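You operate a simulated robot arm through the tools that you are given. There is no shell and no other tool.

Carry out the task below with a simulated robot arm. There is one attempt and no reset: what you move stays moved.

TASK
Switch on, set tension, speed and batch as the job card on the cabinet says, and press reset.
Fine: the screen ends on READY; leave the other controls as they are.

Only the result counts: the job must be done as asked and must still hold three seconds after the hand-in. Knocking over, shifting, dropping, spilling or breaking anything else fails it.

THE ROBOT
A 7-joint arm with a two-finger parallel gripper, fixed in place. Base frame: the origin is at the foot of the arm, x ahead of it, y to its left, z up. Units: mm, rad, N and s.
Its first joint turns from -2.304 to 2.304 rad. Payload 3.91 kg.
The TCP is the grasp point between the finger pads, 30 mm short of the fingertips. In the tool frame z runs along the fingers and y along their closing line. The gripper opens to 110 mm. The fingers are 20 mm wide and 10 mm thick; the gripper's body (48 by 112 mm) begins 55 mm behind the TCP.
Orientation is that of the tool frame in the base frame, as a unit quaternion [x, y, z, w]. With the fingers straight down and closing along the base's y, the tool's x points along the base's -x, its y along +y and its z along -z.

THE INTERFACE
- The arm moves only by the tool send_rows. Its argument "series" is a list of rows, each a list of 7 numbers: the shift along the tool's x, y, z in mm, then the turn, a rotation vector about the tool's x, y, z in rad, then the gripper command, from -1 (fully open) to 1 (shut), values between in proportion. In form: [[x, y, z, rx, ry, rz, hand], ...]. A call has 1 to 20 rows; each row shifts and turns the commanded pose from where the row before left it, along the tool's axes as they then stand. Each row takes 0.2 s and may step no farther than 50 mm and 0.15 rad from the row before; otherwise, or with a gripper value out of range, the whole call is refused. A pose out of reach is approached as far as the arm can. The call stops where the force on the tool passes 90 N (or 10 N more than at its start, if that is more) or the arm is blocked; 0.2 s more then pass. The fingers move at their own pace (about 108 mm/s each) and stop on an object; they squeeze with about 45 N. The grip force told is the motor's: it shows also when the fingers shut on nothing. Time passes only in rows, and 0.2 s behind the last, so rows that do not move let the fingers close. The reply holds the time, the measured pose of the TCP, the force on the tool along the base axes, the opening and the grip force, in the units named above and with some noise, with the torque about the TCP (base axes, N m) and any sound that the robot's microphone picked up.
- Cameras (640 x 400 px; columns grow to the right, rows downward): "scene" is fixed at [222.1, 650.4, 1633.8]; the picture's right is [0.44, -0.90, 0.00], its down [-0.73, -0.36, -0.58] and it looks along [0.52, 0.25, -0.81] (base axes); focal length 286 px, centre (320, 200). "wrist" rides on the gripper at [72, 17, -103] in the tool frame; the picture's right is [-0.23, 0.97, 0.00], its down [-0.76, -0.18, -0.62] and it looks along [-0.61, -0.14, 0.78] (tool axes); focal length 222 px, centre (320, 200). There is no depth. A picture from a camera that has moved, and an enlarged one, comes with that camera's place and axes in the base frame and with its lens.
- grab_frame(camera): a new picture of that camera. The clock stands still meanwhile.
- close_up(camera, box): a new picture of the part [left, top, right, bottom] of that camera's present view, enlarged. The clock stands still meanwhile.
- finish_job(): hands the job in; it is judged then, once.

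Places have to be worked out from the pictures, the camera data and where the tool is seen. Open the gripper and draw the arm clear of the work before you hand the job in, unless the task says otherwise.

The tools are called after "Emit:" by a JSON object that holds its "fn" and its "kwargs". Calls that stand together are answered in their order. send_rows: Moves the arm, as the interface text tells. Its arguments: {"type":"object","properties":{"series":{"type":"array"}},"required":["series"]} The other tools are called the same way: grab_frame (camera) takes a picture; close_up (camera, box) takes an enlarged picture of a part of a camera's view; finish_job () hands the job in.

At the start:

```text
time_s: 0.0
tcp_pos: [541.1, 412.1, 1204.8]
orientation: [0.0, 1.0, 0.0, 0.0]
ft_force: [0.4, -0.7, 0.6]
wrist_torque: [-0.01, 0.02, 0.01]
width: 109.9
grasp_force: 0.0
```

scene: 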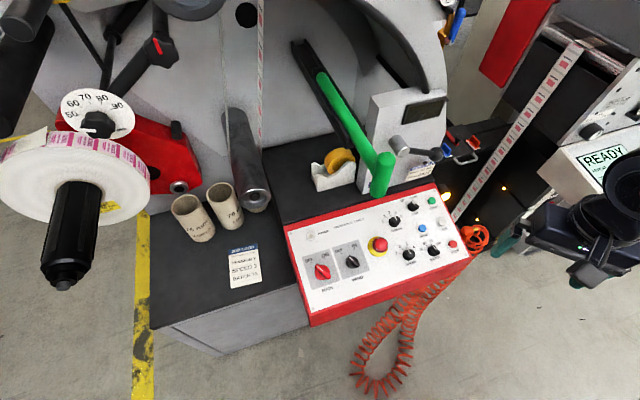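
wrist: 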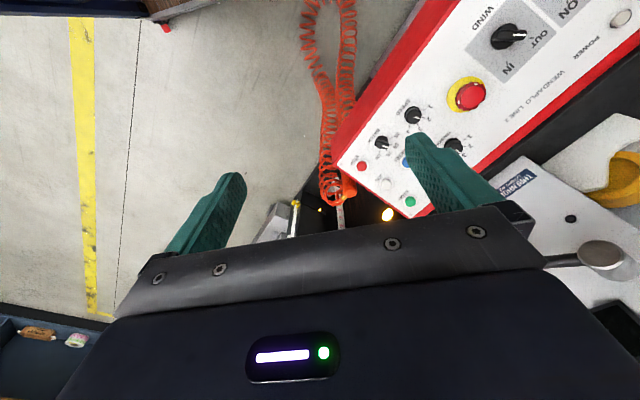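

I start by enlarging the panel, the job card and the screen in the scene view to read them.

Emit:
{"fn": "close_up", "kwargs": {"camera": "scene", "box": [280, 180, 480, 330]}}

Emit:
{"fn": "close_up", "kwargs": {"camera": "scene", "box": [215, 235, 275, 295]}}

Emit:
{"fn": "close_up", "kwargs": {"camera": "scene", "box": [380, 185, 470, 265]}}

Emit:
{"fn": "close_up", "kwargs": {"camera": "scene", "box": [540, 110, 640, 200]}}

Emit:
{"fn": "close_up", "kwargs": {"camera": "wrist", "box": [320, 0, 640, 230]}}

```text
2.67 times, centred on (380, 255) of scene
camera zoom: at [222.1, 650.4, 1633.8], right [0.44, -0.9, 0.0], down [-0.73, -0.36, -0.58], along [0.52, 0.25, -0.81], focal length 762 px, centre (160, 53)
```

zoom: 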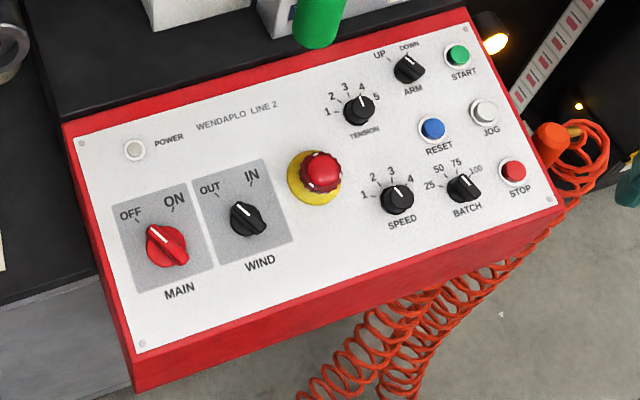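

```text
6.67 times, centred on (245, 265) of scene
camera zoom: at [222.1, 650.4, 1633.8], right [0.44, -0.9, 0.0], down [-0.73, -0.36, -0.58], along [0.52, 0.25, -0.81], focal length 1904 px, centre (820, -233)
```

zoom: 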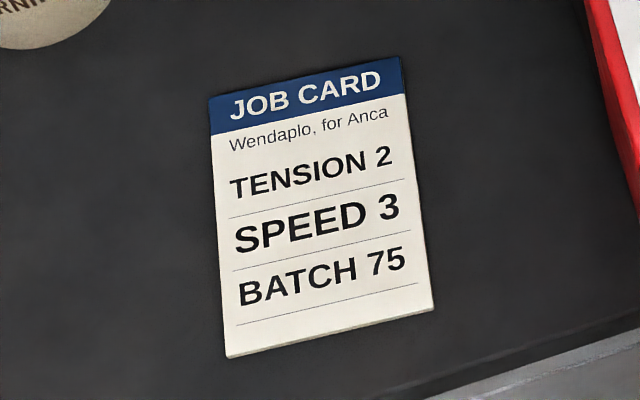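

```text
5.00 times, centred on (425, 225) of scene
camera zoom: at [222.1, 650.4, 1633.8], right [0.44, -0.9, 0.0], down [-0.73, -0.36, -0.58], along [0.52, 0.25, -0.81], focal length 1428 px, centre (-205, 75)
```

zoom: 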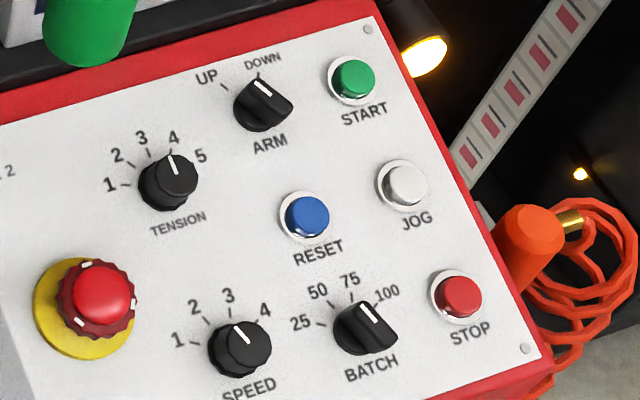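

```text
4.44 times, centred on (590, 155) of scene
camera zoom: at [222.1, 650.4, 1633.8], right [0.44, -0.9, 0.0], down [-0.73, -0.36, -0.58], along [0.52, 0.25, -0.81], focal length 1269 px, centre (-880, 400)
```

zoom: 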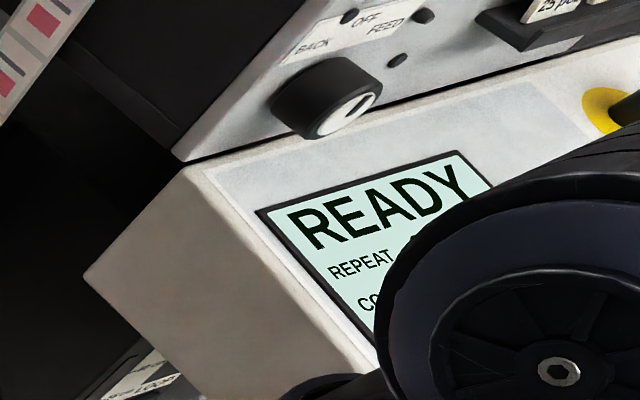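

```text
1.74 times, centred on (480, 115) of wrist
camera zoom: at [468.1, 429.5, 1308.5], right [0.23, 0.97, 0.0], down [0.76, -0.18, 0.62], along [0.61, -0.14, -0.78], focal length 386 px, centre (42, 348)
```

zoom: 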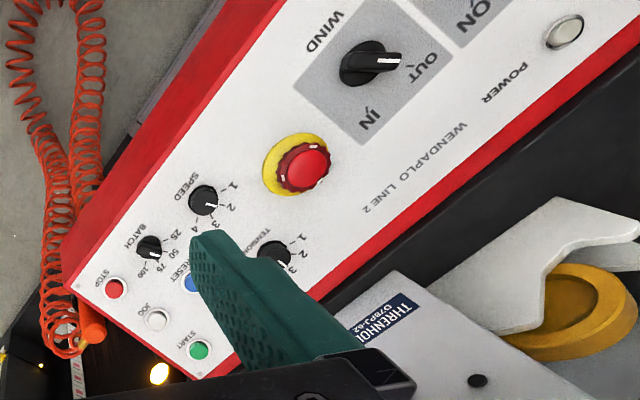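

The main switch points to OFF, and the job card reads tension 2, speed 3, batch 75. I put the panel near x 500–760, y 500–760, z about 870, so I'm moving the wrist camera back over it for a better view, staying high.

Emit:
{"fn": "send_rows", "kwargs": {"series": [[28, 37, 10, 0, 0, 0, -1], [28, 37, 10, 0, 0, 0, -1], [28, 37, 10, 0, 0, 0, -1], [0, 0, 0, 0, 0, -0.14, -1], [0, 0, 0, 0, 0, -0.14, -1], [0, 0, 0, 0, 0, -0.14, -1]]}}

Emit:
{"fn": "grab_frame", "kwargs": {"camera": "wrist"}}

Emit:
{"fn": "grab_frame", "kwargs": {"camera": "scene"}}

```text
time_s: 1.4
tcp_pos: [457.4, 522.9, 1175.7]
orientation: [-0.209, 0.978, 0.001, 0.0]
ft_force: [-0.5, 0.4, -0.1]
wrist_torque: [-0.01, -0.01, -0.02]
width: 109.8
grasp_force: 0.0
```

```text
taken
camera wrist: at [383.8, 509.1, 1278.8], right [-0.19, 0.98, 0.0], down [0.77, 0.15, 0.62], along [0.61, 0.12, -0.78], focal length 222 px, centre (320, 200)
```

wrist: 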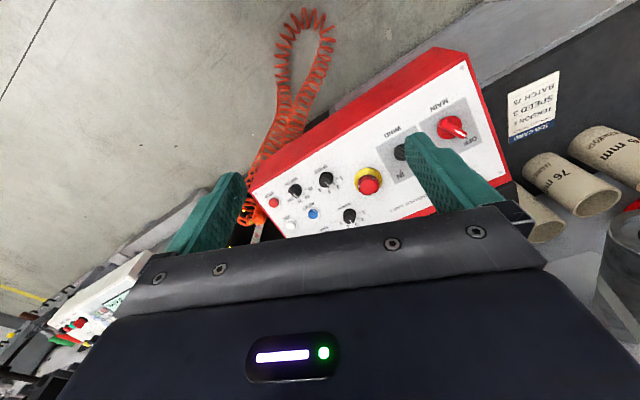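

```text
taken
```

scene: 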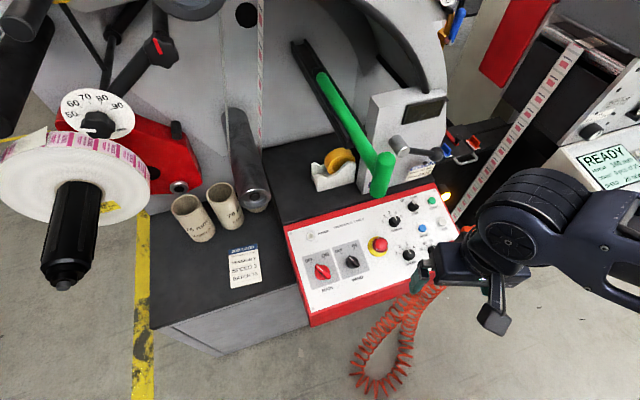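

The panel is now fully in the wrist view. I'm enlarging it to locate each control and read the pointers.

Emit:
{"fn": "close_up", "kwargs": {"camera": "wrist", "box": [240, 40, 520, 240]}}

Emit:
{"fn": "close_up", "kwargs": {"camera": "wrist", "box": [250, 150, 390, 240]}}

Emit:
{"fn": "close_up", "kwargs": {"camera": "scene", "box": [300, 80, 470, 210]}}

Emit:
{"fn": "close_up", "kwargs": {"camera": "scene", "box": [375, 190, 435, 240]}}

```text
2.00 times, centred on (380, 140) of wrist
camera zoom: at [383.8, 509.1, 1278.8], right [-0.19, 0.98, 0.0], down [0.77, 0.15, 0.62], along [0.61, 0.12, -0.78], focal length 444 px, centre (200, 320)
```

zoom: 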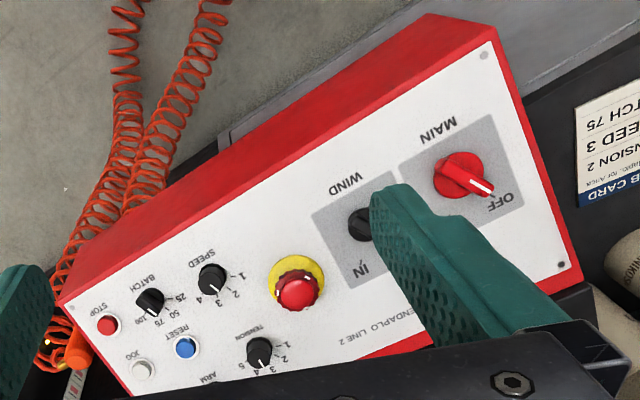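

```text
4.44 times, centred on (320, 195) of wrist
camera zoom: at [383.8, 509.1, 1278.8], right [-0.19, 0.98, 0.0], down [0.77, 0.15, 0.62], along [0.61, 0.12, -0.78], focal length 987 px, centre (320, 222)
```

zoom: 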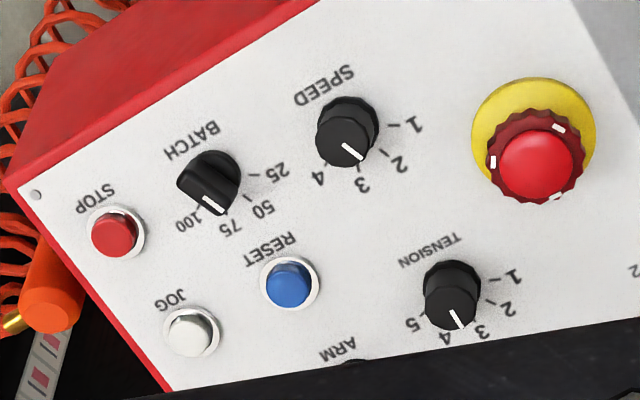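

```text
3.08 times, centred on (385, 145) of scene
camera zoom: at [222.1, 650.4, 1633.8], right [0.44, -0.9, 0.0], down [-0.73, -0.36, -0.58], along [0.52, 0.25, -0.81], focal length 879 px, centre (120, 369)
```

zoom: 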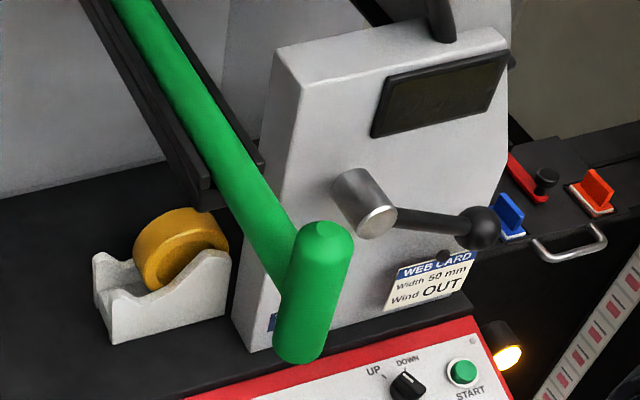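

```text
8.00 times, centred on (405, 215) of scene
camera zoom: at [222.1, 650.4, 1633.8], right [0.44, -0.9, 0.0], down [-0.73, -0.36, -0.58], along [0.52, 0.25, -0.81], focal length 2285 px, centre (-360, 80)
```

zoom: 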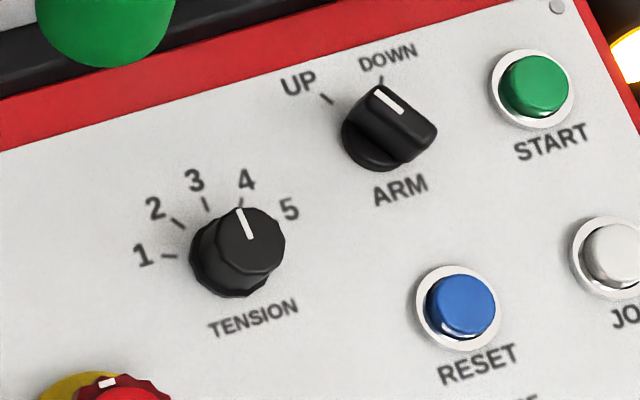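

From the two views the panel looks tilted about 13° toward the robot, facing along azimuth 45°. The green lever isn't visible from the wrist, so it may hang high above the panel. I'm tilting the tool in place to find it before going near.

Emit:
{"fn": "send_rows", "kwargs": {"series": [[0, 0, 0, 0, 0, 0.14, -1], [0, 0, 0, 0, 0, 0.14, -1], [0, 0, 0, 0, -0.15, 0, -1], [0, 0, 0, 0, -0.15, 0, -1], [0, 0, 0, 0, -0.15, 0, -1], [0, 0, 0, 0, -0.15, 0, -1]]}}

Emit:
{"fn": "grab_frame", "kwargs": {"camera": "wrist"}}

Emit:
{"fn": "grab_frame", "kwargs": {"camera": "scene"}}

```text
time_s: 2.8
tcp_pos: [458.0, 523.0, 1176.1]
orientation: [-0.067, 0.953, 0.022, 0.296]
ft_force: [-0.5, 0.2, -0.8]
wrist_torque: [0.02, 0.03, -0.03]
width: 109.8
grasp_force: 0.1
```

```text
taken
camera wrist: at [337.7, 523.8, 1219.4], right [0.05, 0.99, 0.13], down [0.3, -0.14, 0.94], along [0.95, -0.01, -0.3], focal length 222 px, centre (320, 200)
```

wrist: 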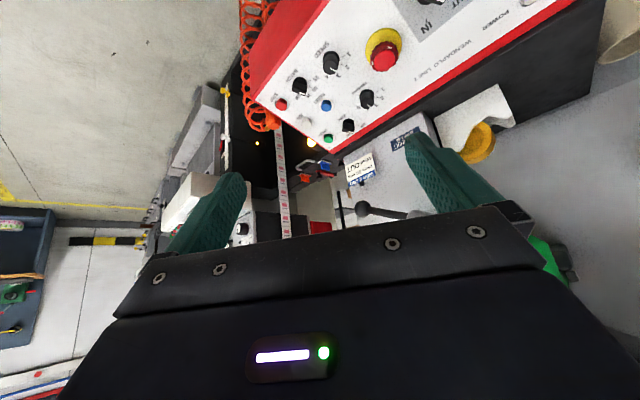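

```text
taken
```

scene: 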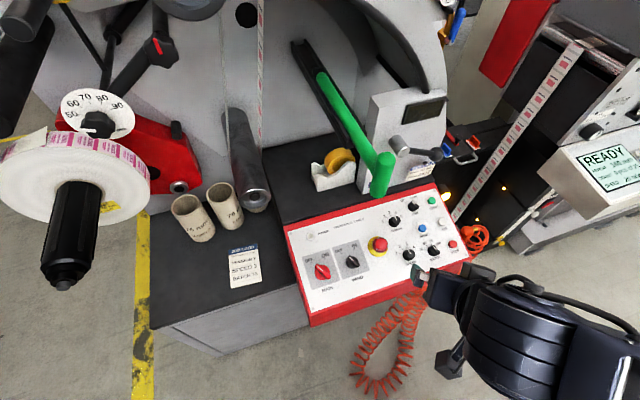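

Part of the green lever shows behind the gripper's right edge. Tilting a little more should bring it into clear view.

Emit:
{"fn": "send_rows", "kwargs": {"series": [[0, 0, 0, 0, -0.15, 0, -1], [0, 0, 0, 0, -0.15, 0, -1], [0, 0, 0, 0, -0.15, 0, -1]]}}

Emit:
{"fn": "grab_frame", "kwargs": {"camera": "wrist"}}

Emit:
{"fn": "grab_frame", "kwargs": {"camera": "scene"}}

```text
time_s: 3.6
tcp_pos: [457.6, 523.4, 1176.4]
orientation: [-0.061, 0.863, 0.036, 0.5]
ft_force: [-0.1, -0.1, -0.3]
wrist_torque: [0.01, -0.03, 0.0]
width: 110.1
grasp_force: 0.1
```

```text
taken
camera wrist: at [329.8, 522.6, 1163.7], right [-0.02, 0.98, 0.2], down [-0.14, -0.2, 0.97], along [0.99, 0.0, 0.14], focal length 222 px, centre (320, 200)
```

wrist: 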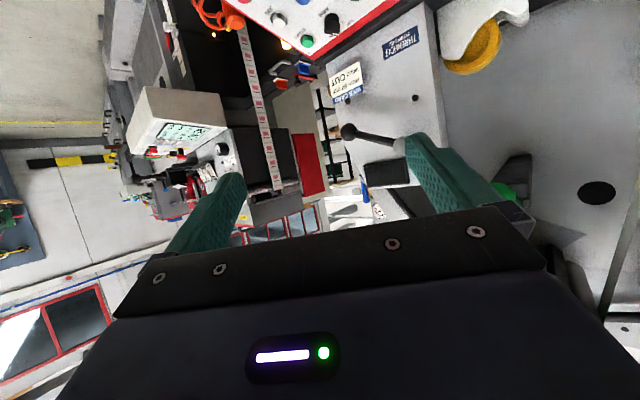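

```text
taken
```

scene: 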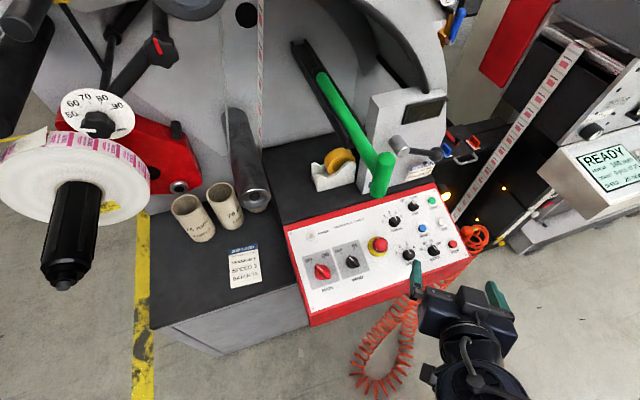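

The lever sits level with the camera and is still hidden behind the gripper. Raising the tool should lift it into the clear part of the view.

Emit:
{"fn": "send_rows", "kwargs": {"series": [[-40, 0, -23, 0, 0, 0, -1], [-40, 0, -23, 0, 0, 0, -1], [-40, 0, -23, 0, 0, 0, -1]]}}

Emit:
{"fn": "grab_frame", "kwargs": {"camera": "wrist"}}

```text
time_s: 4.4
tcp_pos: [456.8, 523.1, 1315.1]
orientation: [-0.06, 0.864, 0.034, 0.499]
ft_force: [0.3, 0.4, -0.4]
wrist_torque: [-0.04, -0.04, -0.01]
width: 110.1
grasp_force: 0.0
```

```text
taken
camera wrist: at [329.7, 522.6, 1302.6], right [-0.02, 0.98, 0.2], down [-0.13, -0.2, 0.97], along [0.99, 0.0, 0.14], focal length 222 px, centre (320, 200)
```

wrist: 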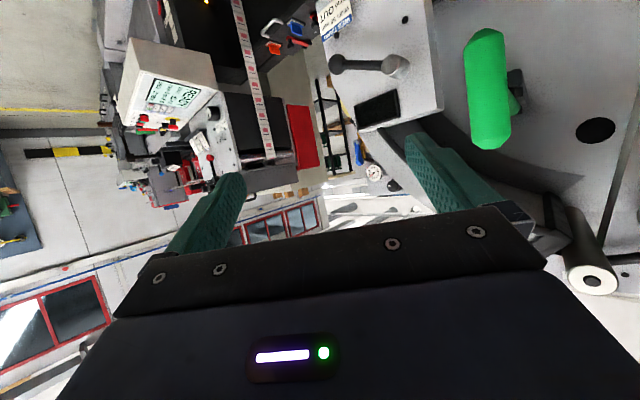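

The handle triangulates to about (535, 690), z 1225–1320, right above the WIND knob. I'll work with the tool tilted along the panel normal so the wrist stays on the robot side of it. Now I'm turning the tool to face the panel and lowering it in front for accurate views.

Emit:
{"fn": "send_rows", "kwargs": {"series": [[0, 0, 0, 0, 0.15, 0, -1], [0, 0, 0, 0, 0.15, 0, -1], [0, 0, 0, 0, 0.15, 0, -1], [0, 0, 0, 0, 0.15, 0, -1], [0, 0, 0, 0, 0.15, 0, -1], [0, 0, 0, 0, 0.15, 0, -1], [0, 0, 0, 0, 0.15, 0, -1], [0, 0, 0, 0, 0, -0.1291, -1], [0, 0, 0, 0, 0, -0.1291, -1], [0, 0, 0, 0, 0, -0.1291, -1], [0, 0, 0, 0, 0, -0.1291, -1], [0, 0, 0, 0, 0, -0.1291, -1], [0, 0, 0, 0, -0.1155, 0, -1], [0, 0, 0, 0, -0.1155, 0, -1]]}}

Emit:
{"fn": "send_rows", "kwargs": {"series": [[9.2, 17.2, 43.9, 0, 0, 0, -1], [9.2, 17.2, 43.9, 0, 0, 0, -1], [9.2, 17.2, 43.9, 0, 0, 0, -1], [9.2, 17.2, 43.9, 0, 0, 0, -1], [9.2, 17.2, 43.9, 0, 0, 0, -1], [9.2, 17.2, 43.9, 0, 0, 0, -1], [0, 0, 0, 0, 0, 0, -1]]}}

Emit:
{"fn": "grab_frame", "kwargs": {"camera": "wrist"}}

Emit:
{"fn": "grab_frame", "kwargs": {"camera": "scene"}}

```text
time_s: 7.4
tcp_pos: [457.0, 523.3, 1313.1]
orientation: [-0.38, 0.918, 0.044, 0.107]
ft_force: [0.0, 0.1, -0.4]
wrist_torque: [0.01, 0.04, 0.0]
width: 110.2
grasp_force: 0.1
```

```text
time_s: 9.0
tcp_pos: [390.3, 600.5, 1045.2]
orientation: [-0.38, 0.918, 0.044, 0.108]
ft_force: [0.3, 0.1, -0.1]
wrist_torque: [-0.01, 0.0, 0.03]
width: 109.7
grasp_force: 0.1
```

```text
taken
camera wrist: at [310.3, 546.2, 1128.1], right [-0.53, 0.84, 0.05], down [0.55, 0.3, 0.78], along [0.64, 0.44, -0.62], focal length 222 px, centre (320, 200)
```

wrist: 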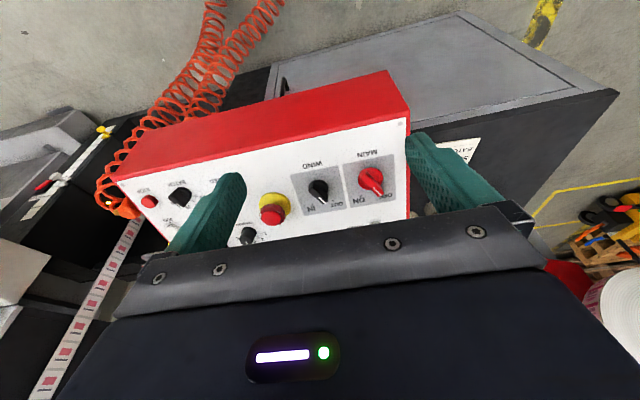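

```text
taken
```

scene: 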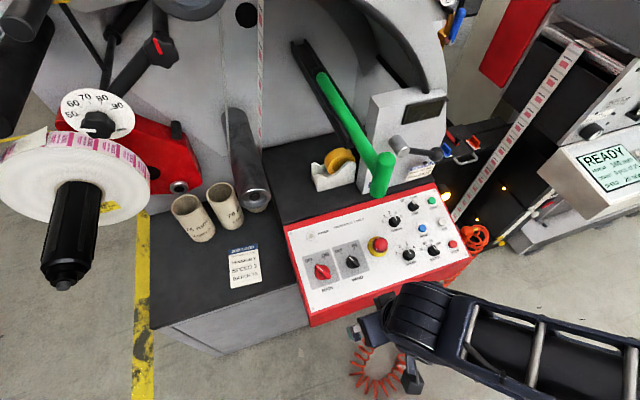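

The tool now faces along my estimated panel normal, in front of the panel. I'm taking an enlarged view here, then shifting sideways for a second one with a wide baseline.

Emit:
{"fn": "close_up", "kwargs": {"camera": "wrist", "box": [100, 110, 420, 260]}}

Emit:
{"fn": "close_up", "kwargs": {"camera": "wrist", "box": [240, 140, 420, 240]}}

Emit:
{"fn": "send_rows", "kwargs": {"series": [[0, -45, 0, 0, 0, 0, -1], [0, -45, 0, 0, 0, 0, -1], [0, -45, 0, 0, 0, 0, -1], [0, -45, 0, 0, 0, 0, -1], [0, 0, 0, 0, 0, 0, -1]]}}

Emit:
{"fn": "grab_frame", "kwargs": {"camera": "wrist"}}

```text
2.00 times, centred on (260, 185) of wrist
camera zoom: at [310.3, 546.2, 1128.1], right [-0.53, 0.84, 0.05], down [0.55, 0.3, 0.78], along [0.64, 0.44, -0.62], focal length 444 px, centre (440, 230)
```

zoom: 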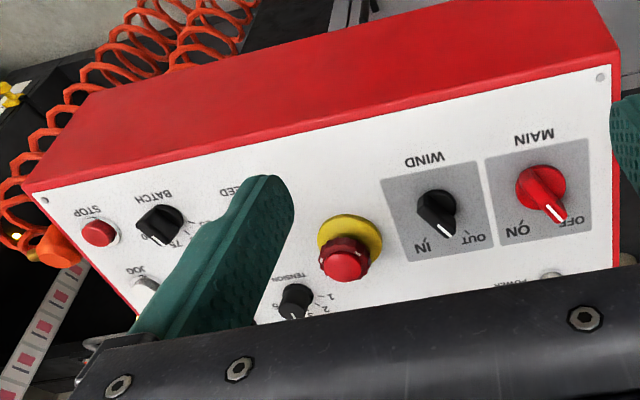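

```text
3.56 times, centred on (330, 190) of wrist
camera zoom: at [310.3, 546.2, 1128.1], right [-0.53, 0.84, 0.05], down [0.55, 0.3, 0.78], along [0.64, 0.44, -0.62], focal length 790 px, centre (284, 236)
```

zoom: 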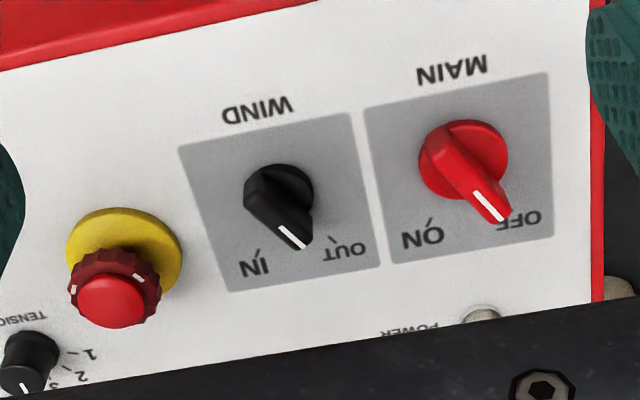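

```text
time_s: 10.2
tcp_pos: [517.2, 472.9, 1043.1]
orientation: [-0.38, 0.918, 0.043, 0.106]
ft_force: [-0.8, -0.6, -0.4]
wrist_torque: [0.02, 0.0, -0.02]
width: 110.2
grasp_force: 0.1
```

```text
taken
camera wrist: at [437.2, 419.1, 1127.0], right [-0.53, 0.84, 0.05], down [0.55, 0.3, 0.78], along [0.64, 0.44, -0.62], focal length 222 px, centre (320, 200)
```

wrist: 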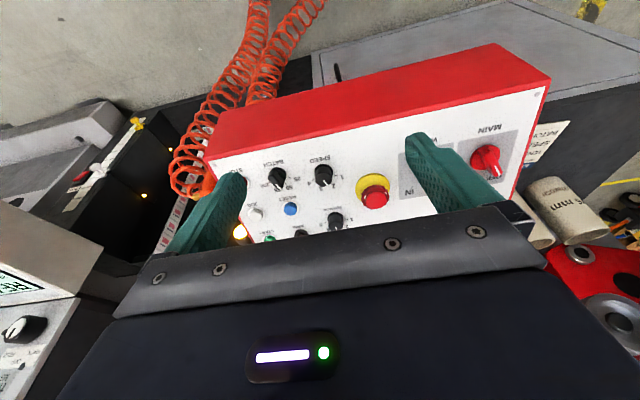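

Now the matching close-ups from the second position.

Emit:
{"fn": "close_up", "kwargs": {"camera": "wrist", "box": [190, 70, 550, 250]}}

Emit:
{"fn": "close_up", "kwargs": {"camera": "wrist", "box": [230, 150, 400, 250]}}

```text
1.78 times, centred on (370, 160) of wrist
camera zoom: at [437.2, 419.1, 1127.0], right [-0.53, 0.84, 0.05], down [0.55, 0.3, 0.78], along [0.64, 0.44, -0.62], focal length 395 px, centre (231, 271)
```

zoom: 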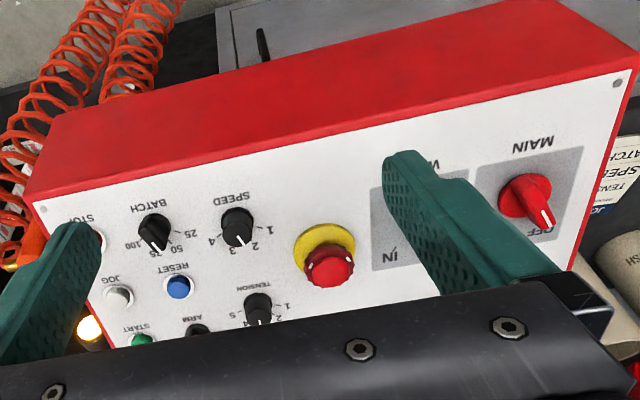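

```text
3.76 times, centred on (315, 200) of wrist
camera zoom: at [437.2, 419.1, 1127.0], right [-0.53, 0.84, 0.05], down [0.55, 0.3, 0.78], along [0.64, 0.44, -0.62], focal length 836 px, centre (339, 200)
```

zoom: 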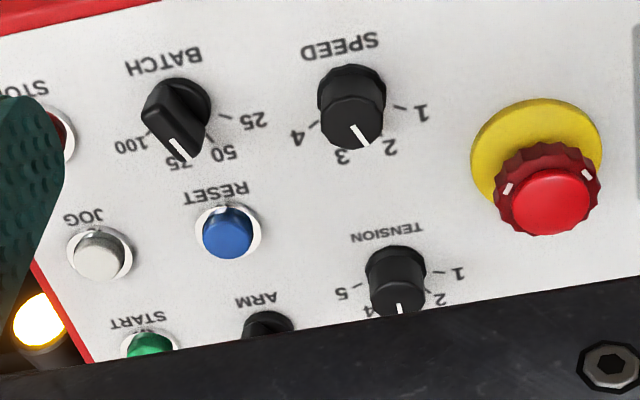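

From the two views (180 mm baseline), the panel is a plane tilted about 15°. Bottom edge z ≈ 844 at radius 813. MAIN centre is at about (488, 774) with OFF/ON at ±30°. Readings: SPEED 2, TENSION 3, BATCH 50. I'm moving to hover about 140 mm over MAIN, aligned with the panel normal.

Emit:
{"fn": "send_rows", "kwargs": {"series": [[0, 46.6, 0, 0, -0.031, 0, -1], [0, 46.6, 0, 0, 0, 0, -1], [0, 46.6, 0, 0, 0, 0, -1], [0, 46.6, 0, 0, 0, 0, -1], [0, 46.6, 0, 0, 0, 0, -1], [-35.3, 0, 20.3, 0, 0, 0, -1], [-35.3, 0, 20.3, 0, 0, 0, -1], [-35.3, 0, 20.3, 0, 0, 0, -1], [-35.3, 0, 20.3, 0, 0, 0, -1], [0, 0, 0, 0, 0, 0, -1]]}}

Emit:
{"fn": "grab_frame", "kwargs": {"camera": "wrist"}}

Emit:
{"fn": "grab_frame", "kwargs": {"camera": "scene"}}

```text
time_s: 12.4
tcp_pos: [462.7, 750.5, 1003.8]
orientation: [-0.379, 0.916, 0.05, 0.121]
ft_force: [-0.6, -0.1, 0.2]
wrist_torque: [0.03, 0.02, 0.01]
width: 109.8
grasp_force: 0.0
```

```text
taken
camera wrist: at [381.3, 693.8, 1084.0], right [-0.53, 0.84, 0.06], down [0.53, 0.28, 0.8], along [0.66, 0.46, -0.6], focal length 222 px, centre (320, 200)
```

wrist: 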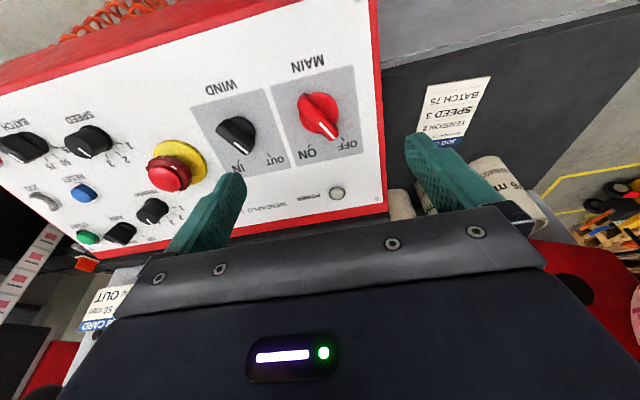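

```text
taken
```

scene: 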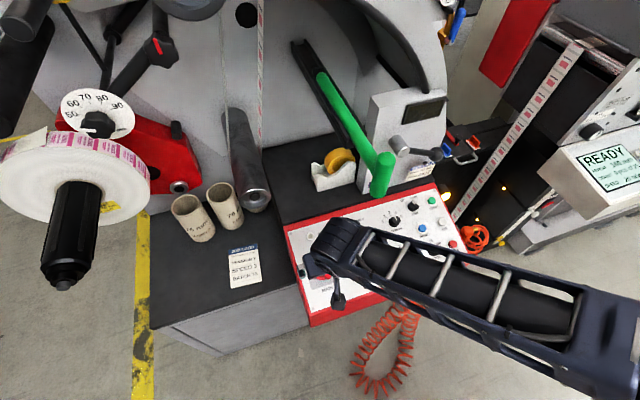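

The hover looks right and the wrist is well below the lever. I'll enlarge the view to check that the MAIN knob sits under the tool axis, which should land near image (320, 112).

Emit:
{"fn": "close_up", "kwargs": {"camera": "wrist", "box": [260, 60, 380, 210]}}

Emit:
{"fn": "close_up", "kwargs": {"camera": "wrist", "box": [120, 60, 380, 240]}}

```text
2.67 times, centred on (320, 135) of wrist
camera zoom: at [381.3, 693.8, 1084.0], right [-0.53, 0.84, 0.06], down [0.53, 0.28, 0.8], along [0.66, 0.46, -0.6], focal length 592 px, centre (320, 373)
```

zoom: 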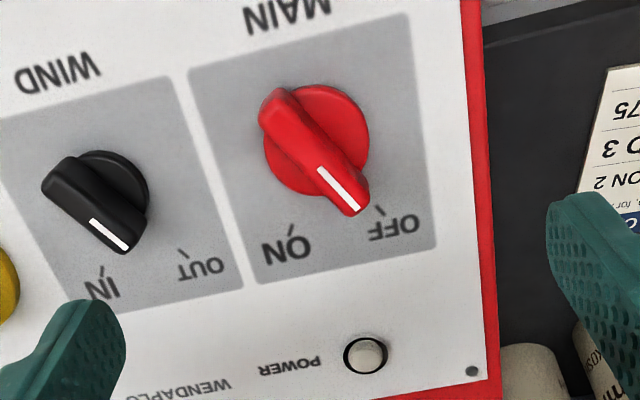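

```text
2.22 times, centred on (250, 150) of wrist
camera zoom: at [381.3, 693.8, 1084.0], right [-0.53, 0.84, 0.06], down [0.53, 0.28, 0.8], along [0.66, 0.46, -0.6], focal length 494 px, centre (476, 311)
```

zoom: 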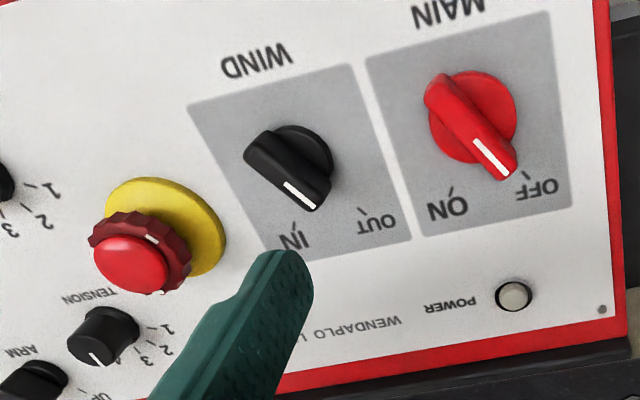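

The knob disc centre is within about 1 mm of the tool axis. I'm turning the hand 30° so the fingers straddle the bar, narrowing to about 50 mm, and descending partway.

Emit:
{"fn": "send_rows", "kwargs": {"series": [[1, -1.3, 0, 0, 0, -0.1309, 0.1], [0, 0, 0, 0, 0, -0.1309, 0.1], [0, 0, 0, 0, 0, -0.1309, 0.1], [0, 0, 0, 0, 0, -0.1309, 0.1], [0, 0, 30, 0, 0, 0, 0.1], [0, 0, 30, 0, 0, 0, 0.1], [0, 0, 0, 0, 0, 0, 0.1]]}}

Emit:
{"fn": "grab_frame", "kwargs": {"camera": "wrist"}}

Emit:
{"fn": "grab_frame", "kwargs": {"camera": "scene"}}

```text
time_s: 14.0
tcp_pos: [473.3, 757.9, 944.2]
orientation: [-0.604, 0.787, 0.018, 0.129]
ft_force: [-0.2, -0.2, -0.7]
wrist_torque: [0.01, -0.04, 0.0]
width: 49.7
grasp_force: 0.1
```

```text
taken
camera wrist: at [420.3, 676.0, 1025.4], right [-0.88, 0.48, -0.08], down [0.24, 0.56, 0.8], along [0.42, 0.68, -0.6], focal length 222 px, centre (320, 200)
```

wrist: 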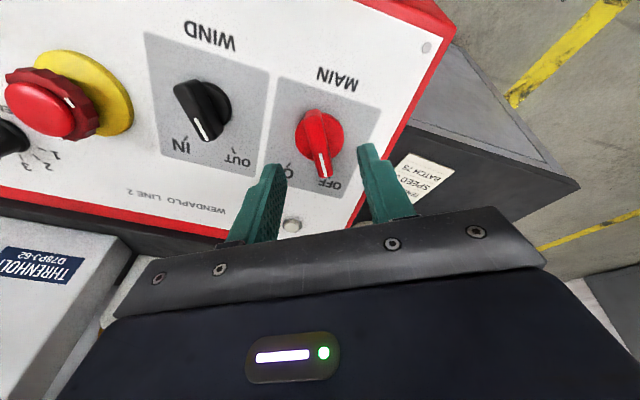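

```text
taken
```

scene: 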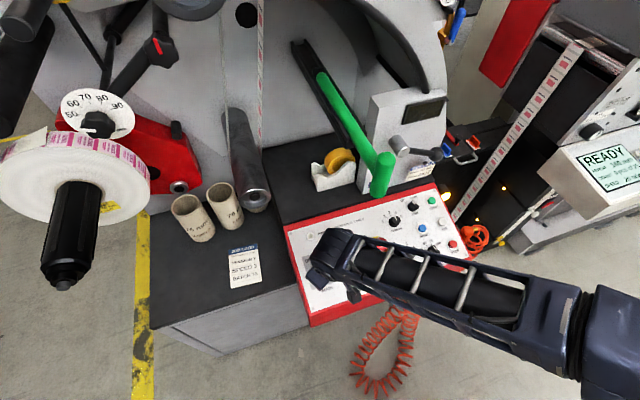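

The bar lies midway between the fingers and parallel to them. TCP height is about 81 mm above the panel, so I'm descending about 41 mm in decreasing steps.

Emit:
{"fn": "send_rows", "kwargs": {"series": [[0, 0, 15, 0, 0, 0, 0.1], [0, 0, 12, 0, 0, 0, 0.1], [0, 0, 8, 0, 0, 0, 0.1], [0, 0, 5, 0, 0, 0, 0.1], [0, 0, 0, 0, 0, 0, 0.1]]}}

Emit:
{"fn": "grab_frame", "kwargs": {"camera": "wrist"}}

```text
time_s: 15.2
tcp_pos: [480.6, 766.6, 905.7]
orientation: [-0.603, 0.787, 0.018, 0.13]
ft_force: [-0.3, 0.0, -1.5]
wrist_torque: [-0.03, 0.0, 0.01]
width: 49.5
grasp_force: 0.1
```

```text
taken
camera wrist: at [428.3, 683.9, 987.0], right [-0.88, 0.48, -0.08], down [0.24, 0.56, 0.8], along [0.42, 0.68, -0.6], focal length 222 px, centre (320, 200)
```

wrist: 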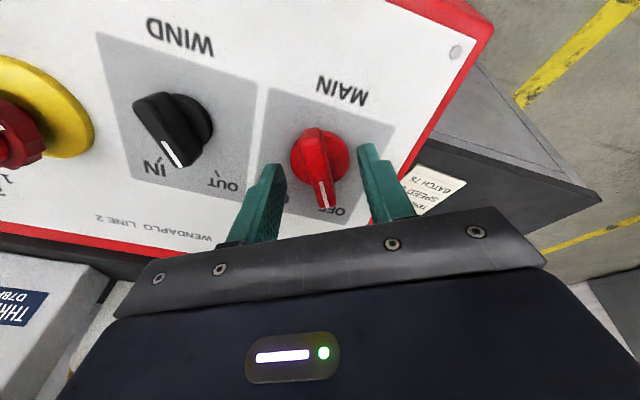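

No contact yet, at h ≈ 41 mm. I'll look closely at the fingertips against the bar before closing.

Emit:
{"fn": "close_up", "kwargs": {"camera": "wrist", "box": [240, 100, 420, 240]}}

```text
2.86 times, centred on (330, 170) of wrist
camera zoom: at [428.3, 683.9, 987.0], right [-0.88, 0.48, -0.08], down [0.24, 0.56, 0.8], along [0.42, 0.68, -0.6], focal length 635 px, centre (291, 286)
```

zoom: 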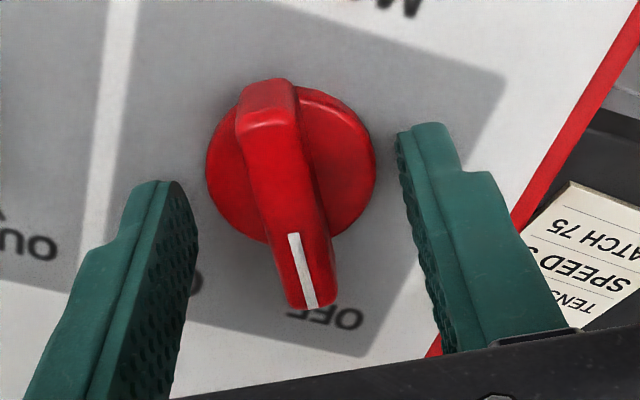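

The bar is centred and nearly parallel, and the tips are just above the disc. Closing on it now.

Emit:
{"fn": "send_rows", "kwargs": {"series": [[0, 0, 0, 0, 0, 0, 0.6], [0, 0, 0, 0, 0, 0, 1], [0, 0, 0, 0, 0, 0, 1], [0, 0, 0, 0, 0, 0, 1]]}}

Emit:
{"fn": "close_up", "kwargs": {"camera": "wrist", "box": [240, 100, 420, 240]}}

```text
time_s: 16.2
tcp_pos: [481.7, 766.9, 905.7]
orientation: [-0.603, 0.787, 0.018, 0.13]
ft_force: [2.8, -0.2, -0.8]
wrist_torque: [-0.09, -0.66, -0.15]
width: 13.2
grasp_force: 44.8
```

```text
2.86 times, centred on (330, 170) of wrist
camera zoom: at [428.5, 683.8, 987.1], right [-0.87, 0.48, -0.08], down [0.24, 0.56, 0.8], along [0.42, 0.68, -0.6], focal length 635 px, centre (291, 286)
```

zoom: 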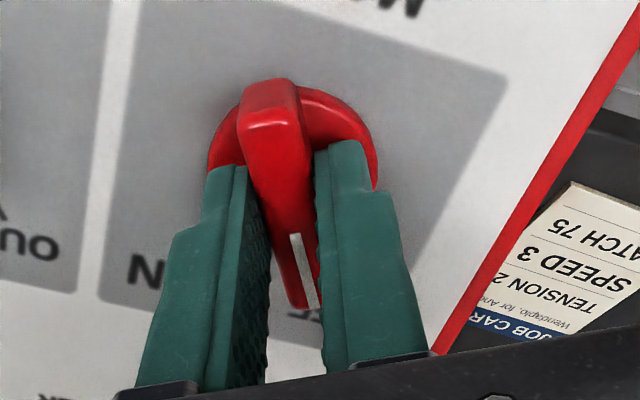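

The bar is gripped (13 mm wide, 45 N). Turning clockwise toward ON, first by 30°.

Emit:
{"fn": "send_rows", "kwargs": {"series": [[0, 0, 0, 0, 0, 0.1309, 1], [0, 0, 0, 0, 0, 0.1309, 1], [0, 0, 0, 0, 0, 0.1309, 1], [0, 0, 0, 0, 0, 0.1309, 1]]}}

Emit:
{"fn": "close_up", "kwargs": {"camera": "wrist", "box": [200, 60, 420, 240]}}

```text
time_s: 17.2
tcp_pos: [480.7, 766.8, 907.3]
orientation: [-0.379, 0.916, 0.05, 0.12]
ft_force: [1.3, 1.6, -2.5]
wrist_torque: [0.48, -0.47, 0.03]
width: 13.0
grasp_force: 44.9
```

```text
2.22 times, centred on (310, 150) of wrist
camera zoom: at [399.9, 710.6, 986.8], right [-0.53, 0.84, 0.06], down [0.53, 0.28, 0.8], along [0.66, 0.46, -0.6], focal length 494 px, centre (342, 311)
```

zoom: 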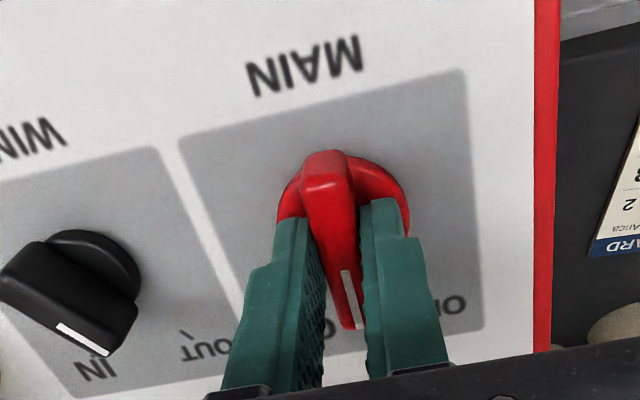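

The knob follows the hand and is now halfway. Turning another 30°.

Emit:
{"fn": "send_rows", "kwargs": {"series": [[0, 0, 0, 0, 0, 0.1309, 1], [0, 0, 0, 0, 0, 0.1309, 1], [0, 0, 0, 0, 0, 0.1309, 1], [0, 0, 0, 0, 0, 0.1309, 1]]}}

Emit:
{"fn": "close_up", "kwargs": {"camera": "wrist", "box": [200, 60, 420, 240]}}

Emit:
{"fn": "grab_frame", "kwargs": {"camera": "scene"}}

```text
time_s: 18.2
tcp_pos: [480.3, 766.0, 907.0]
orientation: [-0.129, 0.983, 0.08, 0.102]
ft_force: [-1.9, 12.2, -1.6]
wrist_torque: [0.72, 0.19, 0.25]
width: 12.9
grasp_force: 45.4
```

```text
2.22 times, centred on (310, 150) of wrist
camera zoom: at [388.0, 747.3, 991.5], right [-0.05, 0.98, 0.18], down [0.65, -0.1, 0.75], along [0.76, 0.15, -0.64], focal length 494 px, centre (342, 311)
```

zoom: 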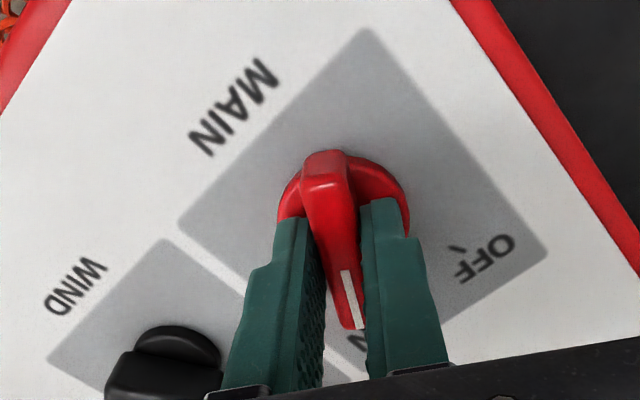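

```text
taken
```

scene: 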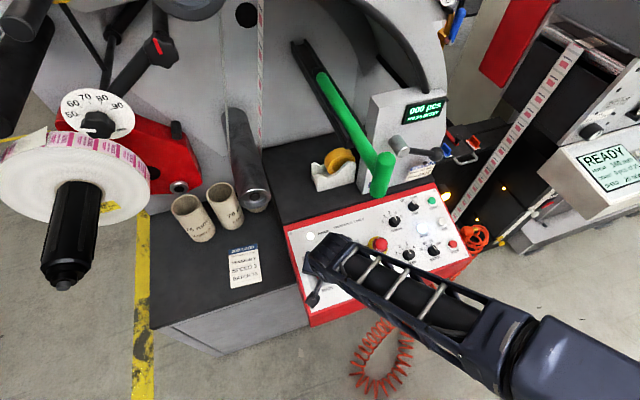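

The counter's display has lit, so the machine has power. I'm reading it, then opening the hand and backing straight off.

Emit:
{"fn": "close_up", "kwargs": {"camera": "scene", "box": [390, 85, 460, 130]}}

Emit:
{"fn": "close_up", "kwargs": {"camera": "scene", "box": [290, 185, 480, 290]}}

Emit:
{"fn": "send_rows", "kwargs": {"series": [[0, 0, 0, 0, 0, 0, 0.5], [0, 0, 0, 0, 0, 0, 0.1], [0, 0, 0, 0, 0, 0, 0.1], [0, 0, -15, 0, 0, 0, 0.1], [0, 0, -30, 0, 0, 0, 0.1], [0, 0, -40, 0, 0, 0, 0.1], [0, 0, 0, 0, 0, 0, 0.1]]}}

Emit:
{"fn": "grab_frame", "kwargs": {"camera": "wrist"}}

```text
8.89 times, centred on (425, 108) of scene
camera zoom: at [222.1, 650.4, 1633.8], right [0.44, -0.9, 0.0], down [-0.73, -0.36, -0.58], along [0.52, 0.25, -0.81], focal length 2539 px, centre (-613, 1022)
```

zoom: 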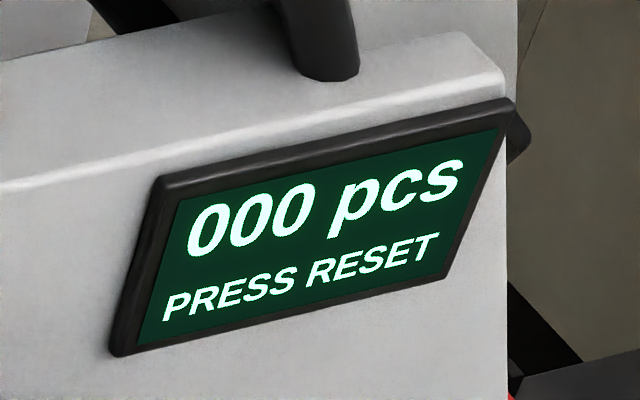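

```text
3.37 times, centred on (385, 238) of scene
camera zoom: at [222.1, 650.4, 1633.8], right [0.44, -0.9, 0.0], down [-0.73, -0.36, -0.58], along [0.52, 0.25, -0.81], focal length 962 px, centre (101, 74)
```

zoom: 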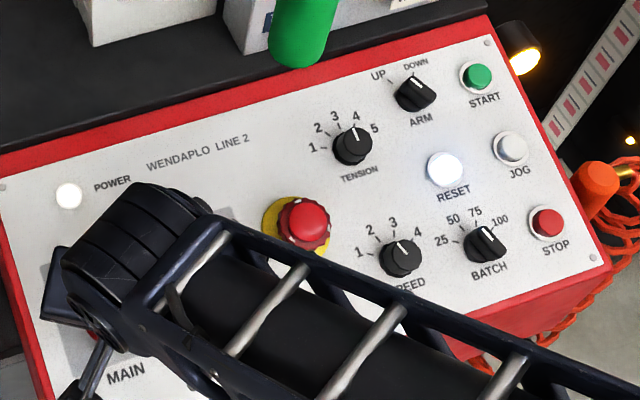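

```text
time_s: 19.8
tcp_pos: [465.0, 750.5, 989.2]
orientation: [-0.13, 0.983, 0.079, 0.104]
ft_force: [-0.2, 0.6, -0.3]
wrist_torque: [0.02, 0.01, 0.0]
width: 49.3
grasp_force: 0.0
```

```text
taken
camera wrist: at [373.0, 730.2, 1073.9], right [-0.05, 0.98, 0.18], down [0.65, -0.1, 0.75], along [0.76, 0.15, -0.64], focal length 222 px, centre (320, 200)
```

wrist: 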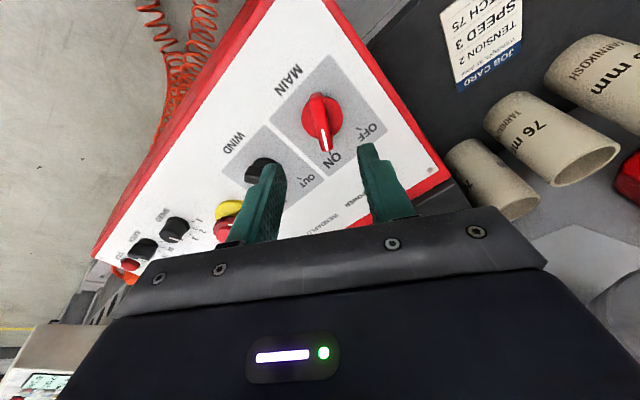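

Power lamp on, screen shows "000 pcs / PRESS RESET", and MAIN points to ON. Next is SPEED. I'll straighten the hand, back away from the lever toward the robot, traverse right, and hover over SPEED.

Emit:
{"fn": "send_rows", "kwargs": {"series": [[0, 0, 0, 0, 0, -0.1309, 0.1], [0, 0, 0, 0, 0, -0.1309, 0.1], [0, 0, 0, 0, 0, -0.1309, 0.1], [0, 0, 0, 0, 0, -0.1309, 0.1], [38.3, 0, 0, 0, 0, 0, 0.1], [38.3, 0, 0, 0, 0, 0, 0.1], [38.3, 0, 0, 0, 0, 0, 0.1], [0, -42.5, 0, 0, 0, 0, 0.1], [0, -42.5, 0, 0, 0, 0, 0.1], [0, -42.5, 0, 0, 0, 0, 0.1], [0, -42.5, 0, 0, 0, 0, 0.1], [0, -42.5, 0, 0, 0, 0, 0.1], [0, -42.5, 0, 0, 0, 0, 0.1], [-43.2, 0, 0, 0, 0, 0, 0.1], [-43.2, 0, 0, 0, 0, 0, 0.1], [0, 0, 0, 0, 0, 0, 0.1]]}}

Emit:
{"fn": "grab_frame", "kwargs": {"camera": "wrist"}}

Emit:
{"fn": "close_up", "kwargs": {"camera": "wrist", "box": [230, 50, 410, 190]}}

Emit:
{"fn": "grab_frame", "kwargs": {"camera": "scene"}}

```text
time_s: 23.2
tcp_pos: [626.3, 550.8, 982.1]
orientation: [-0.379, 0.916, 0.05, 0.121]
ft_force: [-1.5, 0.1, -0.2]
wrist_torque: [-0.01, -0.01, 0.01]
width: 49.8
grasp_force: 0.0
```

```text
taken
camera wrist: at [546.1, 495.1, 1061.9], right [-0.53, 0.84, 0.06], down [0.53, 0.28, 0.8], along [0.66, 0.46, -0.6], focal length 222 px, centre (320, 200)
```

wrist: 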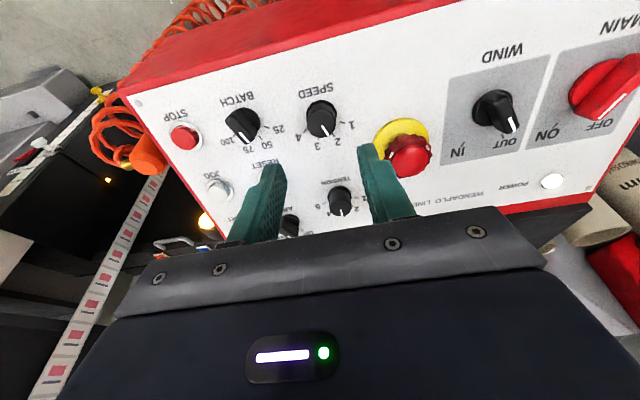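

```text
2.86 times, centred on (320, 120) of wrist
camera zoom: at [546.1, 495.1, 1061.9], right [-0.53, 0.84, 0.06], down [0.53, 0.28, 0.8], along [0.66, 0.46, -0.6], focal length 635 px, centre (320, 429)
```

zoom: 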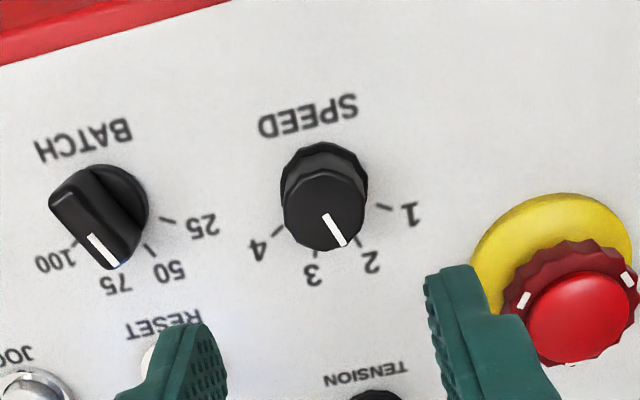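

```text
taken
```

scene: 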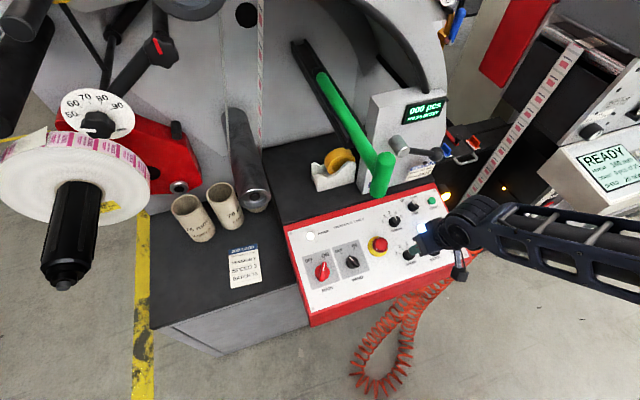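

The labels put SPEED's centre at (l 52.1, q 1057.3), and the knob is about 28 mm across and 29 mm tall. I'm shifting 1–2 mm, pre-turning the hand −20°, and descending around it.

Emit:
{"fn": "send_rows", "kwargs": {"series": [[0.8, 1.3, 0, 0, 0, -0.1163, 0.1], [0, 0, 0, 0, 0, -0.1163, 0.1], [0, 0, 0, 0, 0, -0.1163, 0.1], [0, 0, 30, 0, 0, 0, 0.1], [0, 0, 28, 0, 0, 0, 0.1], [0, 0, 14, 0, 0, 0, 0.1], [0, 0, 8, 0, 0, 0, 0.1], [0, 0, 5, 0, 0, 0, 0.1], [0, 0, 3, 0, 0, 0, 0.1], [0, 0, 0, 0, 0, 0, 0.1]]}}

Emit:
{"fn": "close_up", "kwargs": {"camera": "wrist", "box": [230, 90, 410, 230]}}

```text
time_s: 25.4
tcp_pos: [641.0, 569.0, 895.5]
orientation: [-0.533, 0.836, 0.028, 0.127]
ft_force: [0.0, 0.7, -0.8]
wrist_torque: [-0.01, 0.04, 0.03]
width: 49.6
grasp_force: 0.1
```

```text
2.86 times, centred on (320, 160) of wrist
camera zoom: at [577.4, 492.6, 976.1], right [-0.78, 0.62, -0.03], down [0.35, 0.48, 0.8], along [0.51, 0.62, -0.59], focal length 635 px, centre (320, 314)
```

zoom: 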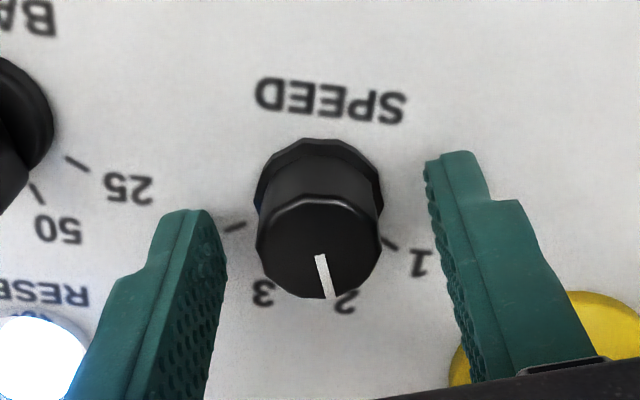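

The knob is centred between the fingers, with the tips about 8 mm above the panel. Closing.

Emit:
{"fn": "send_rows", "kwargs": {"series": [[0, 0, 0, 0, 0, 0, 0.4], [0, 0, 0, 0, 0, 0, 1], [0, 0, 0, 0, 0, 0, 1], [0, 0, 0, 0, 0, 0, 1]]}}

Emit:
{"fn": "close_up", "kwargs": {"camera": "wrist", "box": [230, 90, 410, 230]}}

```text
time_s: 26.4
tcp_pos: [640.7, 567.3, 896.4]
orientation: [-0.532, 0.837, 0.029, 0.127]
ft_force: [3.4, -0.6, 0.7]
wrist_torque: [0.01, -0.1, -0.03]
width: 29.5
grasp_force: 44.9
```

```text
2.86 times, centred on (320, 160) of wrist
camera zoom: at [577.6, 492.4, 976.1], right [-0.78, 0.62, -0.03], down [0.35, 0.48, 0.8], along [0.51, 0.62, -0.59], focal length 635 px, centre (320, 314)
```

zoom: 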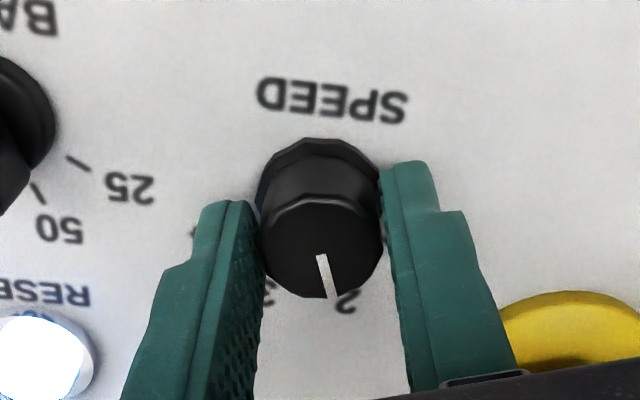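

SPEED is gripped at 29.5 mm with little side force. Turning clockwise 40°, one position from 2 to 3.

Emit:
{"fn": "send_rows", "kwargs": {"series": [[0, 0, 0, 0, 0, 0.1396, 1], [0, 0, 0, 0, 0, 0.1396, 1], [0, 0, 0, 0, 0, 0.1396, 1], [0, 0, 0, 0, 0, 0.1396, 1], [0, 0, 0, 0, 0, 0.1396, 1], [0, 0, 0, 0, 0, 0, 1]]}}

Emit:
{"fn": "close_up", "kwargs": {"camera": "wrist", "box": [230, 90, 410, 230]}}

Emit:
{"fn": "close_up", "kwargs": {"camera": "scene", "box": [390, 85, 460, 130]}}

```text
time_s: 27.8
tcp_pos: [640.9, 568.1, 896.7]
orientation: [-0.214, 0.968, 0.071, 0.11]
ft_force: [0.4, 2.6, 3.1]
wrist_torque: [0.22, -0.24, -0.01]
width: 29.5
grasp_force: 44.4
```

```text
2.86 times, centred on (320, 160) of wrist
camera zoom: at [550.3, 535.5, 979.2], right [-0.22, 0.97, 0.14], down [0.64, 0.03, 0.77], along [0.74, 0.26, -0.62], focal length 635 px, centre (320, 314)
```

zoom: 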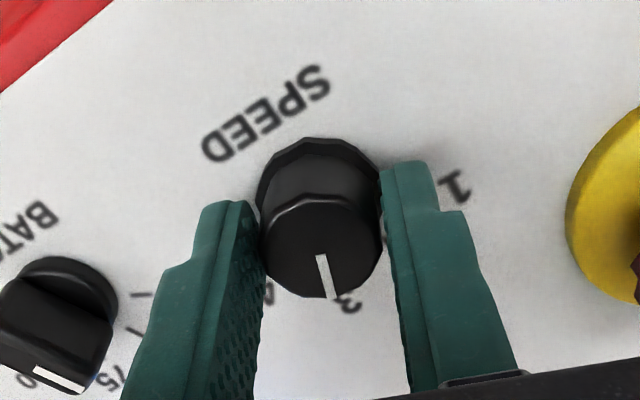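

```text
8.89 times, centred on (425, 108) of scene
camera zoom: at [222.1, 650.4, 1633.8], right [0.44, -0.9, 0.0], down [-0.73, -0.36, -0.58], along [0.52, 0.25, -0.81], focal length 2539 px, centre (-613, 1022)
```

zoom: 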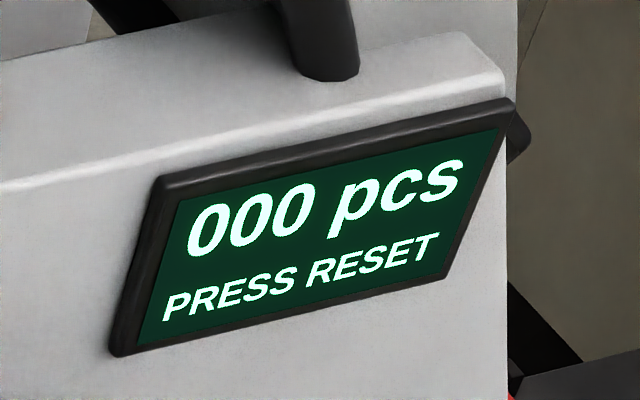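

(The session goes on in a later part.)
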